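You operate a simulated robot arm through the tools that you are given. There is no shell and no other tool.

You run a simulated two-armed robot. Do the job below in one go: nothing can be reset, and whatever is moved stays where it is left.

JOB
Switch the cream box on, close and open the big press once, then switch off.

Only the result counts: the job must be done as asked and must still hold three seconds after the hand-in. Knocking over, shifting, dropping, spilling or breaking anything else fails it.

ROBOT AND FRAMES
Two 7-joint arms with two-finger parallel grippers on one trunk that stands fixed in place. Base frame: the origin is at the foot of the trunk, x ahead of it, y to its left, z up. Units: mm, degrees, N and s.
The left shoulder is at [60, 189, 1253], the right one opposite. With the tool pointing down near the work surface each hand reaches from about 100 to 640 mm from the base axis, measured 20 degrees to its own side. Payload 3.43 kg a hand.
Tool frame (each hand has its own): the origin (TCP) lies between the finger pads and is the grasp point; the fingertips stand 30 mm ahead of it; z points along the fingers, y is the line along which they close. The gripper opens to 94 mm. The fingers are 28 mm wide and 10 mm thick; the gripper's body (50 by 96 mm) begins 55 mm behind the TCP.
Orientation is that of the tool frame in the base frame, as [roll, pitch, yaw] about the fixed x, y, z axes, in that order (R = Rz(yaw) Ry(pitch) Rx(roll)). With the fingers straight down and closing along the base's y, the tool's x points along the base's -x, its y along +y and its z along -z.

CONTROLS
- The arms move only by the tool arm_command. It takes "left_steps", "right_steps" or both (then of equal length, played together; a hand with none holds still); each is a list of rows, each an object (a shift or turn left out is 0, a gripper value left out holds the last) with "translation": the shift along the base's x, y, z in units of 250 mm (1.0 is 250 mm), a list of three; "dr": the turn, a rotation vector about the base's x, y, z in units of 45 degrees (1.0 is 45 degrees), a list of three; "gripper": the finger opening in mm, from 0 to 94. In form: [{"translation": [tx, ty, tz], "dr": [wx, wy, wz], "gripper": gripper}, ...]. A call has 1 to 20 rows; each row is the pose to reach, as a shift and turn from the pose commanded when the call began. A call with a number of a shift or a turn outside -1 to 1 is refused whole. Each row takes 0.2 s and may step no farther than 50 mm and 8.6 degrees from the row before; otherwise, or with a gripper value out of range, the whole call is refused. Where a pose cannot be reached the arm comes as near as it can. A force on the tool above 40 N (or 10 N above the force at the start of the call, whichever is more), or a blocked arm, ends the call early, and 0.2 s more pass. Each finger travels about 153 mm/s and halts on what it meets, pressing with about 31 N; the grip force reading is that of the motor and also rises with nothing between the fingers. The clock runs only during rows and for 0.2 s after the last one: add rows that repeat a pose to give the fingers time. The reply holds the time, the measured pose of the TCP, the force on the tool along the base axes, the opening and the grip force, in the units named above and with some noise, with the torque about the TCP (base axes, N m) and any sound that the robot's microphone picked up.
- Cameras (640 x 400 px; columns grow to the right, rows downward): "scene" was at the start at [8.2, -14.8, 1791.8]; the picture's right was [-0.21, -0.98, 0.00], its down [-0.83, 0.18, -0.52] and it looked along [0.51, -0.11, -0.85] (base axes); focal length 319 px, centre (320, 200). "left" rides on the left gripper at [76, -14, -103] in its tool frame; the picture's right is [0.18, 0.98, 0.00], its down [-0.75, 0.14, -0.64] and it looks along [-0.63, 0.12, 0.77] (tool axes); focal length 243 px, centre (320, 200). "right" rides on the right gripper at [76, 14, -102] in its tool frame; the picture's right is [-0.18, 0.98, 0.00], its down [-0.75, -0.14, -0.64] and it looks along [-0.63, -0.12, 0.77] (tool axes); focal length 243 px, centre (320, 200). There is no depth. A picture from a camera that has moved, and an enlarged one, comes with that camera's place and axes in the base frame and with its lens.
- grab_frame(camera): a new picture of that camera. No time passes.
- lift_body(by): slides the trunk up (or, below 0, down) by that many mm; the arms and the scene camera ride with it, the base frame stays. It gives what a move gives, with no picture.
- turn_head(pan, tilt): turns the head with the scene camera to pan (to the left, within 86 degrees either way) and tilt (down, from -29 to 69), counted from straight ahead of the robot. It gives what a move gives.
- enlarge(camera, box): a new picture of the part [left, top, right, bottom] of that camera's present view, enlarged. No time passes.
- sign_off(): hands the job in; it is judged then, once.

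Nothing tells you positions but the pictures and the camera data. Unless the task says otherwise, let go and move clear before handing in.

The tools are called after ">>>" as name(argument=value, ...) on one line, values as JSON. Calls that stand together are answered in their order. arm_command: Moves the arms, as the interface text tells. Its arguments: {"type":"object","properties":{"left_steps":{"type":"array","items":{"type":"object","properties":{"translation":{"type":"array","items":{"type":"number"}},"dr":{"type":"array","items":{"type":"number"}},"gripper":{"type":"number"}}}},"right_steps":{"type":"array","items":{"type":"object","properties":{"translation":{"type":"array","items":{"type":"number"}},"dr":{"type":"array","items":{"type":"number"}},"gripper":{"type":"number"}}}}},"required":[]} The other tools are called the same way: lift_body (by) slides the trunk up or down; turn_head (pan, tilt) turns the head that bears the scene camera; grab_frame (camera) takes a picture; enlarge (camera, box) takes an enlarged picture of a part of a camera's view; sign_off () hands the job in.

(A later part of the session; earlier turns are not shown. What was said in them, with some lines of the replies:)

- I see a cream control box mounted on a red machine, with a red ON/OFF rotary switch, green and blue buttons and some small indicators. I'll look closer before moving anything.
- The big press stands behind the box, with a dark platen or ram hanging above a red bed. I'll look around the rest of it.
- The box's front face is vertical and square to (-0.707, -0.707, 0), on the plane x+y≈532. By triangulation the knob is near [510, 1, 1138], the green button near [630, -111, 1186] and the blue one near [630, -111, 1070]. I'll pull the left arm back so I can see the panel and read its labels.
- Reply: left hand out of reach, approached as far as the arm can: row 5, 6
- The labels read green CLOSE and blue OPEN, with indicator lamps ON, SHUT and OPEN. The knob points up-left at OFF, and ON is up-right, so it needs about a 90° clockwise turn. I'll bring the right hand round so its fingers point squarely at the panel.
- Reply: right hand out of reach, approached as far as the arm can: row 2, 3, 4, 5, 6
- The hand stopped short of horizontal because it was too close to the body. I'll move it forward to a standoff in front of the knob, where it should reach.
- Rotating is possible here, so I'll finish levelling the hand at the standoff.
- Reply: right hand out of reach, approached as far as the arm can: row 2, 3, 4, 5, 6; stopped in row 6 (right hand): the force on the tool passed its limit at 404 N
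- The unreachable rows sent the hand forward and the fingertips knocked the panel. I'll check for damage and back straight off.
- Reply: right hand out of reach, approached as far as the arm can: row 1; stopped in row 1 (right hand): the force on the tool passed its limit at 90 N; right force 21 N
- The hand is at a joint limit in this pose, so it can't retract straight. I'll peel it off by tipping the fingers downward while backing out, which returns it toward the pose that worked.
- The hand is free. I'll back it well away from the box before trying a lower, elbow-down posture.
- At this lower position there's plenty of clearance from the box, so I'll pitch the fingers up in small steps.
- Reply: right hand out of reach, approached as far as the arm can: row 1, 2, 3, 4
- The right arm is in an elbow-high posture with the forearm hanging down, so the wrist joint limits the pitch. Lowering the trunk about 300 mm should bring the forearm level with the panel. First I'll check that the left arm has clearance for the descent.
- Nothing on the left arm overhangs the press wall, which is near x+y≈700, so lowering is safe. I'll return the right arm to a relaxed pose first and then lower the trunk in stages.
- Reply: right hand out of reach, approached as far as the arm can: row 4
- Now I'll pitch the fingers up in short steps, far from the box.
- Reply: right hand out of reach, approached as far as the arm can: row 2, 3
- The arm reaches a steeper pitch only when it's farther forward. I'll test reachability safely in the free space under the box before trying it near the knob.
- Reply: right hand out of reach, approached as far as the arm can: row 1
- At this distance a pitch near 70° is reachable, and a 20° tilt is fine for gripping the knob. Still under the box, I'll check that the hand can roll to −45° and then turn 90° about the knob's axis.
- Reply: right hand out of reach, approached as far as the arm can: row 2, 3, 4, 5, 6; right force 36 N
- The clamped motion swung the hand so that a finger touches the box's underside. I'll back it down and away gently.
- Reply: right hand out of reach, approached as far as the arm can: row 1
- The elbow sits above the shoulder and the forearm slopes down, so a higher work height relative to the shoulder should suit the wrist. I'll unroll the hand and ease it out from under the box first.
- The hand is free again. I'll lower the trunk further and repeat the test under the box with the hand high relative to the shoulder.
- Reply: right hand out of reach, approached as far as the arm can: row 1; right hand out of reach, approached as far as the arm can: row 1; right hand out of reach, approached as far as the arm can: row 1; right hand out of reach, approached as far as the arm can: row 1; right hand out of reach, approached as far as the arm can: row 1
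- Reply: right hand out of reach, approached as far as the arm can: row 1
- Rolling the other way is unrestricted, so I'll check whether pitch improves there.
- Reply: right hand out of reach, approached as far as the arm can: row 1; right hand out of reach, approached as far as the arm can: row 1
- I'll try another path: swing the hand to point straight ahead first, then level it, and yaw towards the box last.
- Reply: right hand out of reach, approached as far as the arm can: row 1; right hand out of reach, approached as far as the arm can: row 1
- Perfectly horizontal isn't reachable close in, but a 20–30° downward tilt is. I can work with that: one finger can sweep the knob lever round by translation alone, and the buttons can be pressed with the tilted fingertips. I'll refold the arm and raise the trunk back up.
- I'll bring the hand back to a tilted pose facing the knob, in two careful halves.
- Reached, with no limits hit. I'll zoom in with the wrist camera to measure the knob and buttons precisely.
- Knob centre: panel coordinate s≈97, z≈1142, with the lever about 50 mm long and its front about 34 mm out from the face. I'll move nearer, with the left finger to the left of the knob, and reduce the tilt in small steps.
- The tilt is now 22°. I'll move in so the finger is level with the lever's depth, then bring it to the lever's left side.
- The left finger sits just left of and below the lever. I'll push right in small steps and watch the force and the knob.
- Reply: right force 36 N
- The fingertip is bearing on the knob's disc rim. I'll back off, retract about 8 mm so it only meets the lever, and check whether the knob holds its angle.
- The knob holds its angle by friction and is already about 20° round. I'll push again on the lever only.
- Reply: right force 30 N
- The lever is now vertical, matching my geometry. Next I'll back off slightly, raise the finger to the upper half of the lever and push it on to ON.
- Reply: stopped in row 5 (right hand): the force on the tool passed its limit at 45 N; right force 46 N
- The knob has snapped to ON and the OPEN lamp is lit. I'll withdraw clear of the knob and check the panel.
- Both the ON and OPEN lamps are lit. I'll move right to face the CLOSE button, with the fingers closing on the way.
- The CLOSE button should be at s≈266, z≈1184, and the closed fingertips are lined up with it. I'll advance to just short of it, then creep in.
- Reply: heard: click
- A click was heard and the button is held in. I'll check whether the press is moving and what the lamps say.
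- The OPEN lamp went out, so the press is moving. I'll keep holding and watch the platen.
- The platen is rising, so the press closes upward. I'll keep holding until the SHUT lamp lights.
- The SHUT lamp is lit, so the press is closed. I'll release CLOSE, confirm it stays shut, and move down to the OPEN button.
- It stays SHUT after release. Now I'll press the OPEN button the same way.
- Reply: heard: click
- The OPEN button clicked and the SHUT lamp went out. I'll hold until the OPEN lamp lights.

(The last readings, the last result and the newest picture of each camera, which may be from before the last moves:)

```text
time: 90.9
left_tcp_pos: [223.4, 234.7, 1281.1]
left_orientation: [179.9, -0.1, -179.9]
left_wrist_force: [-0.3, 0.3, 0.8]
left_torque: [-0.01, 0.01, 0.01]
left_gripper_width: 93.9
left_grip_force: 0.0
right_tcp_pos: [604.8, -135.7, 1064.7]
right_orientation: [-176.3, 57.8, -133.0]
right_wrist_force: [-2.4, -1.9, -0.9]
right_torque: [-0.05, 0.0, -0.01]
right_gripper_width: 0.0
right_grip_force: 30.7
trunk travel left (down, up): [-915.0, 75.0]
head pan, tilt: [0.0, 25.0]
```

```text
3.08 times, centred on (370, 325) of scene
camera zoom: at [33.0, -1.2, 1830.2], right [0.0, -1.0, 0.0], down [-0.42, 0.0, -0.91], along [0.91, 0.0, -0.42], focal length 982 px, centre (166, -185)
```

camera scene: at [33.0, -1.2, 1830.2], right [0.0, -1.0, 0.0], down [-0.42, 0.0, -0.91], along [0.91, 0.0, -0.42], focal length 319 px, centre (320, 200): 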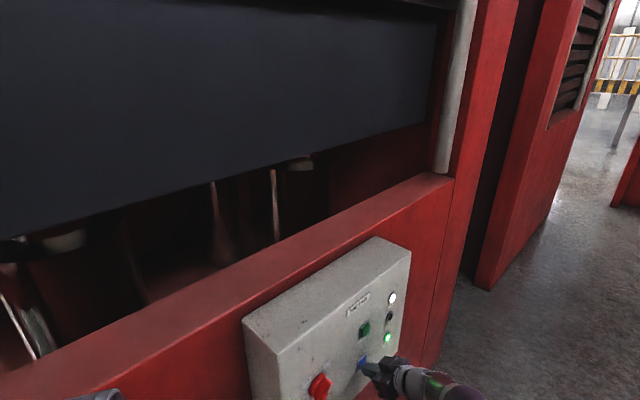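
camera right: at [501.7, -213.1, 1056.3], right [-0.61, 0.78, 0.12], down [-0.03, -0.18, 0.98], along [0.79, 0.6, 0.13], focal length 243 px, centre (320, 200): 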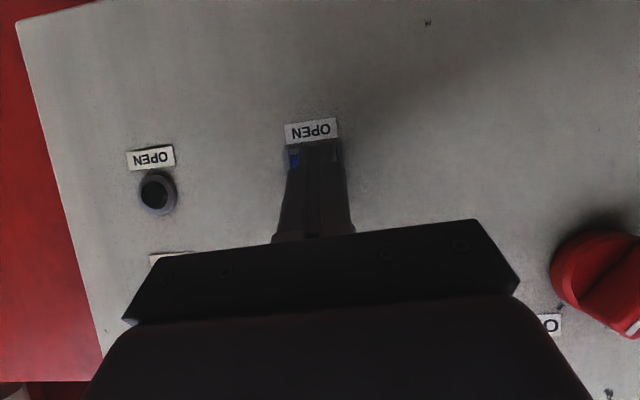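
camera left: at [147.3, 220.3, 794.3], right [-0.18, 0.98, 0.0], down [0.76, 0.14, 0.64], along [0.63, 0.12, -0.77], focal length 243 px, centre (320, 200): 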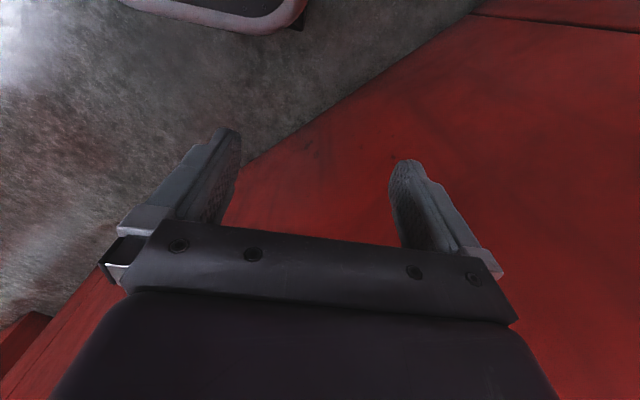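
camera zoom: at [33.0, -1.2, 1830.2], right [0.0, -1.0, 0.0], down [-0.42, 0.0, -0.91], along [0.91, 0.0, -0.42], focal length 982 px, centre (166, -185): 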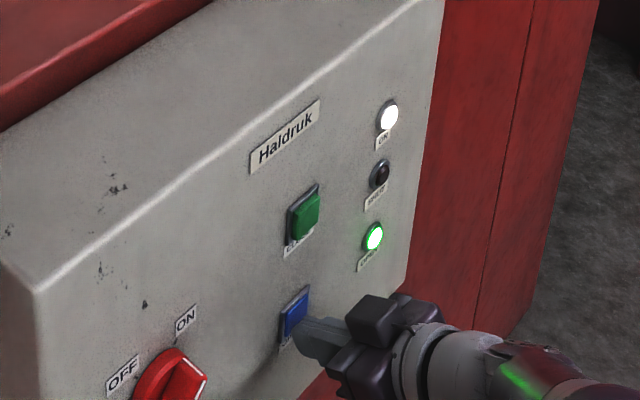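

The OPEN lamp is lit again, so the cycle is complete. I'll release the button and move back towards the knob with closed fingers, to push the lever from its right side to OFF.

>>> arm_command(right_steps=[{"translation": [-0.08, -0.08, 0]}, {"translation": [-0.16, -0.16, 0]}, {"translation": [-0.243, -0.077, 0.08]}, {"translation": [-0.326, 0.006, 0.16]}, {"translation": [-0.41, 0.09, 0.24]}, {"translation": [-0.49, 0.17, 0.315]}])

>>> turn_head(pan=-10, tilt=50)

>>> grab_frame(camera="right")

>>> enlarge(camera="scene", box=[200, 80, 400, 260])

```text
time: 92.3
left_tcp_pos: [221.4, 236.6, 1280.1]
left_orientation: [-179.9, -0.1, -180.0]
left_wrist_force: [-0.5, -1.0, -0.9]
left_torque: [-0.01, 0.0, 0.03]
left_gripper_width: 93.8
left_grip_force: 0.0
right_tcp_pos: [480.7, -92.4, 1144.2]
right_orientation: [-176.1, 57.9, -132.9]
right_wrist_force: [0.4, -0.6, 0.3]
right_torque: [0.01, -0.02, 0.02]
right_gripper_width: 0.2
right_grip_force: 30.7
trunk travel left (down, up): [-915.0, 75.0]
head pan, tilt: [0.0, 25.0]
```

```text
time: 93.2
left_tcp_pos: [223.6, 234.8, 1280.6]
left_orientation: [-179.9, -0.2, -180.0]
left_wrist_force: [-0.3, 0.7, -0.2]
left_torque: [-0.01, 0.02, 0.0]
left_gripper_width: 94.3
left_grip_force: 0.0
right_tcp_pos: [483.1, -93.3, 1143.0]
right_orientation: [-176.4, 57.8, -133.1]
right_wrist_force: [0.2, -0.2, 0.4]
right_torque: [-0.01, 0.0, -0.01]
right_gripper_width: 0.0
right_grip_force: 31.3
trunk travel left (down, up): [-915.0, 75.0]
head pan, tilt: [-10.0, 50.0]
```

```text
taken
camera right: at [380.1, -170.9, 1134.2], right [-0.61, 0.78, 0.12], down [-0.03, -0.18, 0.98], along [0.79, 0.6, 0.13], focal length 243 px, centre (320, 200)
```

right: 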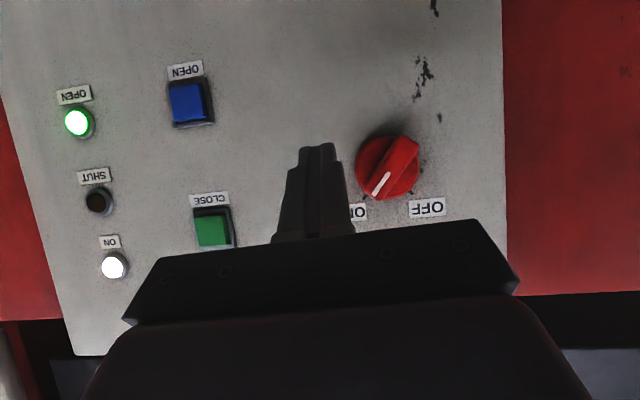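

```text
2.22 times, centred on (300, 170) of scene
camera zoom: at [17.8, -14.1, 1792.8], right [-0.17, -0.98, 0.0], down [-0.75, 0.13, -0.64], along [0.63, -0.11, -0.77], focal length 710 px, centre (364, 267)
```

zoom: 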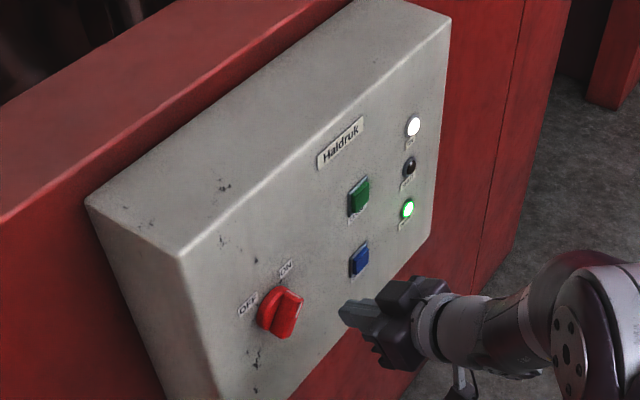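

>>> arm_command(right_steps=[{"translation": [0.05, 0.05, 0.0]}, {"translation": [0.088, 0.088, 0.0]}])

>>> arm_command(right_steps=[{"dr": [0.075, -0.075, 0]}])

>>> arm_command(right_steps=[{"translation": [0.034, 0.034, 0.0], "dr": [0.075, -0.075, 0]}])

>>> enlarge(camera="right", box=[290, 90, 450, 230])

>>> enlarge(camera="scene", box=[255, 180, 355, 260])

```text
time: 93.8
left_tcp_pos: [224.0, 235.7, 1279.7]
left_orientation: [-180.0, -0.2, 180.0]
left_wrist_force: [0.6, 0.4, -0.3]
left_torque: [0.02, 0.0, 0.0]
left_gripper_width: 94.0
left_grip_force: 0.0
right_tcp_pos: [505.8, -72.2, 1142.2]
right_orientation: [-176.3, 57.9, -132.9]
right_wrist_force: [-0.8, 0.3, 0.0]
right_torque: [-0.02, 0.02, 0.05]
right_gripper_width: 0.2
right_grip_force: 30.8
trunk travel left (down, up): [-915.0, 75.0]
head pan, tilt: [-10.0, 50.0]
```

```text
time: 94.2
left_tcp_pos: [223.3, 234.8, 1280.4]
left_orientation: [-180.0, -0.2, -179.9]
left_wrist_force: [-0.7, 0.1, 0.1]
left_torque: [-0.02, -0.01, -0.04]
left_gripper_width: 94.3
left_grip_force: 0.1
right_tcp_pos: [505.7, -72.0, 1142.9]
right_orientation: [-175.9, 62.6, -132.6]
right_wrist_force: [0.5, -0.5, -0.2]
right_torque: [0.01, 0.02, 0.0]
right_gripper_width: 0.0
right_grip_force: 30.9
trunk travel left (down, up): [-915.0, 75.0]
head pan, tilt: [-10.0, 50.0]
```

```text
time: 94.6
left_tcp_pos: [223.7, 234.5, 1280.6]
left_orientation: [-180.0, -0.1, -180.0]
left_wrist_force: [-0.3, 0.2, -0.7]
left_torque: [0.02, 0.03, 0.0]
left_gripper_width: 94.0
left_grip_force: 0.0
right_tcp_pos: [514.5, -62.8, 1143.3]
right_orientation: [-175.5, 67.4, -132.2]
right_wrist_force: [-0.3, 0.4, 0.9]
right_torque: [0.01, -0.01, 0.02]
right_gripper_width: 0.3
right_grip_force: 31.2
trunk travel left (down, up): [-915.0, 75.0]
head pan, tilt: [-10.0, 50.0]
```

```text
2.86 times, centred on (370, 160) of right
camera zoom: at [413.5, -138.1, 1113.4], right [-0.63, 0.76, 0.14], down [-0.14, -0.29, 0.95], along [0.76, 0.58, 0.29], focal length 693 px, centre (177, 314)
```

zoom: 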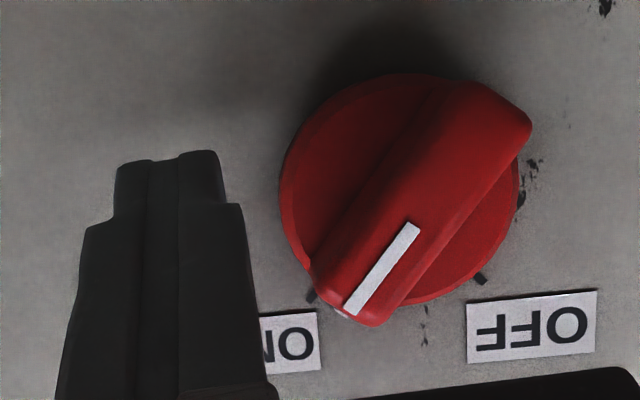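

```text
5.00 times, centred on (305, 220) of scene
camera zoom: at [18.0, -13.5, 1792.7], right [-0.17, -0.98, 0.0], down [-0.75, 0.13, -0.64], along [0.63, -0.11, -0.77], focal length 1597 px, centre (395, 100)
```

zoom: 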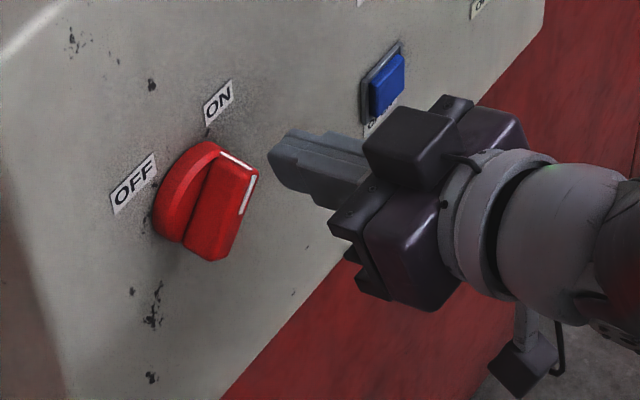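

The closed fingers sit to the right of the lever at the right depth. I'll push it left in gradual steps.

>>> arm_command(right_steps=[{"translation": [-0.0566, 0.0566, 0]}, {"translation": [-0.0735, 0.0735, 0.006]}, {"translation": [-0.0877, 0.0877, 0.014]}, {"translation": [-0.1018, 0.1018, 0.022]}, {"translation": [-0.113, 0.113, 0.03]}])

>>> enlarge(camera="right", box=[240, 60, 400, 230])

>>> enlarge(camera="scene", box=[255, 120, 355, 260])

```text
time: 95.8
left_tcp_pos: [230.9, 226.9, 1281.2]
left_orientation: [179.6, -0.4, -179.9]
left_wrist_force: [0.5, -0.2, -0.6]
left_torque: [-0.02, -0.02, -0.01]
left_gripper_width: 93.8
left_grip_force: 0.0
right_tcp_pos: [490.7, -40.8, 1148.2]
right_orientation: [-176.5, 67.3, -133.6]
right_wrist_force: [5.9, -32.1, -1.3]
right_torque: [0.72, -0.19, 0.45]
right_gripper_width: 0.0
right_grip_force: 31.8
trunk travel left (down, up): [-915.0, 75.0]
head pan, tilt: [-10.0, 50.0]
```

```text
2.35 times, centred on (320, 145) of right
camera zoom: at [390.3, -115.6, 1118.3], right [-0.62, 0.77, 0.15], down [-0.14, -0.29, 0.95], along [0.77, 0.57, 0.29], focal length 571 px, centre (320, 329)
```

zoom: 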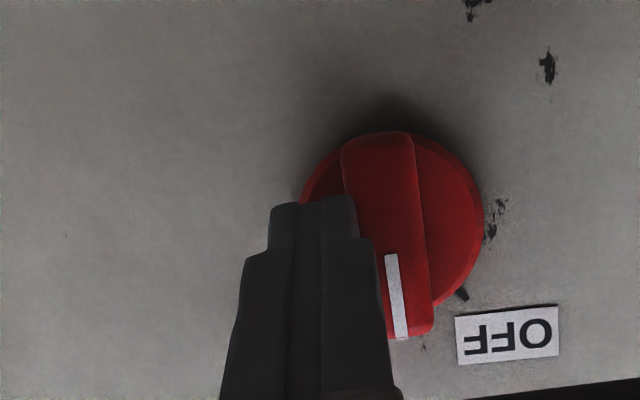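

```text
2.86 times, centred on (305, 190) of scene
camera zoom: at [26.2, -21.9, 1792.3], right [-0.17, -0.98, 0.0], down [-0.76, 0.14, -0.64], along [0.63, -0.11, -0.77], focal length 912 px, centre (363, 229)
```

zoom: 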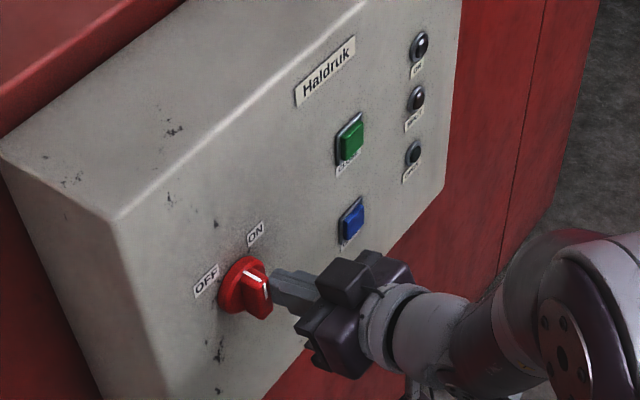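

The lever is vertical and the lamps have gone out. Now I'll do the second stage to bring it fully to OFF.

>>> arm_command(right_steps=[{"translation": [0.03, -0.03, 0.0]}, {"translation": [0.03, -0.03, 0.085]}, {"translation": [0.0, 0.0, 0.085]}, {"translation": [-0.02, 0.02, 0.085]}, {"translation": [-0.033, 0.033, 0.085]}])

>>> enlarge(camera="right", box=[240, 30, 440, 230])

>>> enlarge(camera="scene", box=[255, 120, 355, 260])

```text
time: 96.9
left_tcp_pos: [223.0, 231.4, 1279.7]
left_orientation: [179.8, -0.3, -180.0]
left_wrist_force: [-0.3, -1.1, 0.1]
left_torque: [0.0, -0.03, -0.01]
left_gripper_width: 94.0
left_grip_force: 0.1
right_tcp_pos: [485.0, -33.2, 1176.9]
right_orientation: [-174.8, 68.1, -132.7]
right_wrist_force: [22.5, -25.3, -1.8]
right_torque: [-0.66, -0.47, -0.77]
right_gripper_width: 0.1
right_grip_force: 30.6
trunk travel left (down, up): [-915.0, 75.0]
head pan, tilt: [-10.0, 50.0]
stopped in row 5 (right hand): the force on the tool passed its limit at 49 N (the readings are from after the stop); the commanded pose is now the measured one
```

```text
2.00 times, centred on (340, 130) of right
camera zoom: at [384.5, -106.7, 1145.7], right [-0.62, 0.77, 0.14], down [-0.16, -0.29, 0.94], along [0.77, 0.56, 0.3], focal length 485 px, centre (280, 340)
```

zoom: 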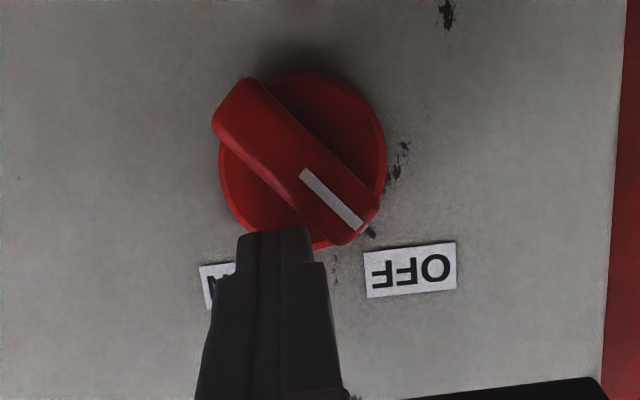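

```text
2.86 times, centred on (305, 190) of scene
camera zoom: at [20.3, -17.3, 1792.4], right [-0.17, -0.98, 0.0], down [-0.76, 0.13, -0.64], along [0.63, -0.11, -0.77], focal length 912 px, centre (363, 229)
```

zoom: 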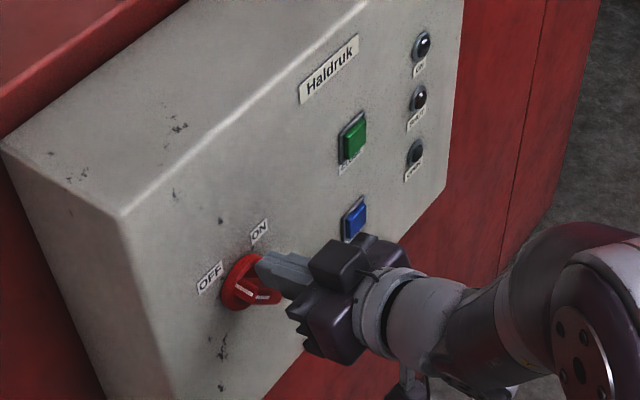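

The knob is at OFF and all the lamps are dark. I'll withdraw the hand clear: right first, then straight out.

>>> arm_command(right_steps=[{"translation": [0.03, -0.03, 0.01]}, {"translation": [-0.01, -0.07, 0.01], "dr": [-0.05, 0.05, 0]}, {"translation": [-0.05, -0.11, 0.01], "dr": [-0.1, 0.1, 0]}, {"translation": [-0.1, -0.18, 0.01], "dr": [-0.16, 0.16, 0]}])

>>> arm_command(right_steps=[{"translation": [-0.08, -0.12, 0.05], "dr": [-0.1, 0.1, 0]}, {"translation": [-0.16, -0.24, 0.1], "dr": [-0.2, 0.2, 0]}, {"translation": [-0.22, -0.38, 0.15], "dr": [-0.3, 0.3, 0]}])

>>> grab_frame(camera="scene")

>>> enlarge(camera="scene", box=[190, 70, 380, 290])

>>> grab_frame(camera="right")

```text
time: 97.9
left_tcp_pos: [222.4, 235.3, 1280.0]
left_orientation: [-179.9, -0.2, -179.9]
left_wrist_force: [-0.4, 0.4, 0.6]
left_torque: [-0.03, 0.0, 0.0]
left_gripper_width: 93.7
left_grip_force: 0.1
right_tcp_pos: [457.5, -72.8, 1181.6]
right_orientation: [-175.6, 57.6, -132.7]
right_wrist_force: [-0.6, 0.6, 0.9]
right_torque: [-0.02, 0.02, 0.01]
right_gripper_width: 0.0
right_grip_force: 30.9
trunk travel left (down, up): [-915.0, 75.0]
head pan, tilt: [-10.0, 50.0]
```

```text
time: 98.7
left_tcp_pos: [224.2, 235.4, 1279.1]
left_orientation: [-179.9, -0.1, -180.0]
left_wrist_force: [0.0, 0.3, -0.2]
left_torque: [0.01, -0.02, 0.0]
left_gripper_width: 94.1
left_grip_force: 0.1
right_tcp_pos: [400.6, -168.9, 1219.2]
right_orientation: [-176.7, 38.6, -133.6]
right_wrist_force: [-0.1, 0.3, -0.3]
right_torque: [-0.05, 0.02, -0.01]
right_gripper_width: 0.3
right_grip_force: 31.0
trunk travel left (down, up): [-915.0, 75.0]
head pan, tilt: [-10.0, 50.0]
```

```text
taken
camera scene: at [17.1, -14.0, 1792.7], right [-0.17, -0.98, 0.0], down [-0.75, 0.13, -0.64], along [0.63, -0.11, -0.77], focal length 319 px, centre (320, 200)
```

scene: 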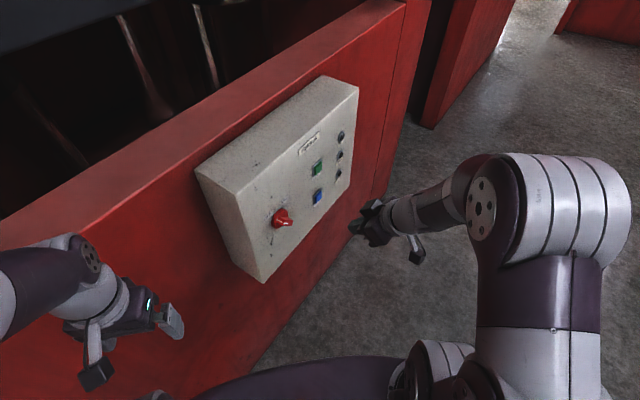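

```text
1.82 times, centred on (285, 180) of scene
camera zoom: at [17.1, -14.0, 1792.7], right [-0.17, -0.98, 0.0], down [-0.75, 0.13, -0.64], along [0.63, -0.11, -0.77], focal length 581 px, centre (384, 236)
```

zoom: 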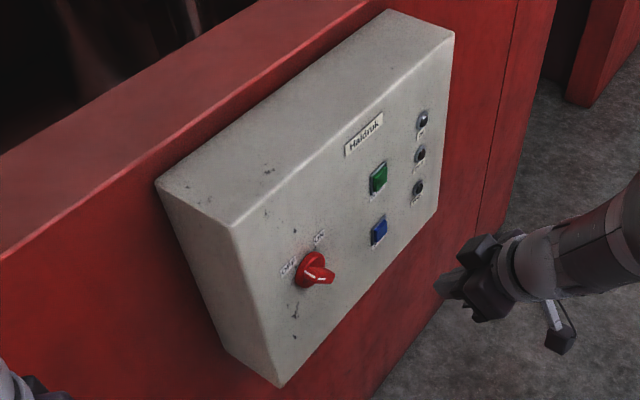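

```text
taken
camera right: at [299.8, -243.4, 1251.0], right [-0.59, 0.81, 0.07], down [0.2, 0.06, 0.98], along [0.79, 0.59, -0.2], focal length 243 px, centre (320, 200)
```

right: 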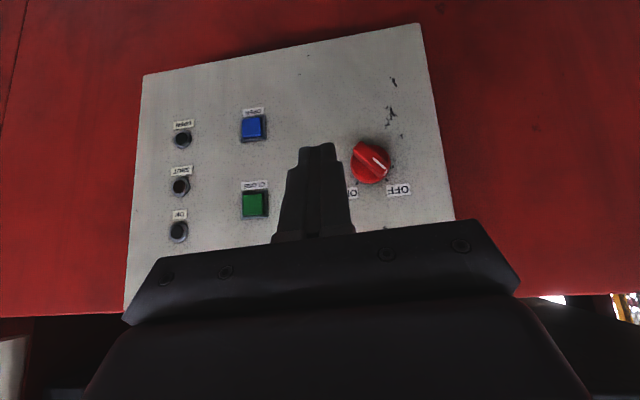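

The knob is back at OFF, all the lamps are dark, the platen is in its open position, both hands are clear and the box has not moved. Handing in.

>>> sign_off()

```text
The job is handed in.
```

I switched the cream box on, closed and opened the big press once, and switched it off again.

- **On:** turning the knob lit the ON and OPEN lamps.
- **Close:** I held the green CLOSE button until the SHUT lamp lit. The press stayed shut when I let go.
- **Open:** I held the blue OPEN button until the OPEN lamp lit again.
- **Off:** the knob is back at OFF, all lamps are dark, the platen is open and both hands are clear.

While I was working out the reach, before switching on, the right hand touched the box a few times. The hardest was a brief 404 N hit on the front panel. A second attempt to back away stopped at 90 N, and later a finger pressed lightly on the underside. The box looks unmoved and unmarked in the pictures, and every control worked afterwards, but that hit was well above the 40 N limit.
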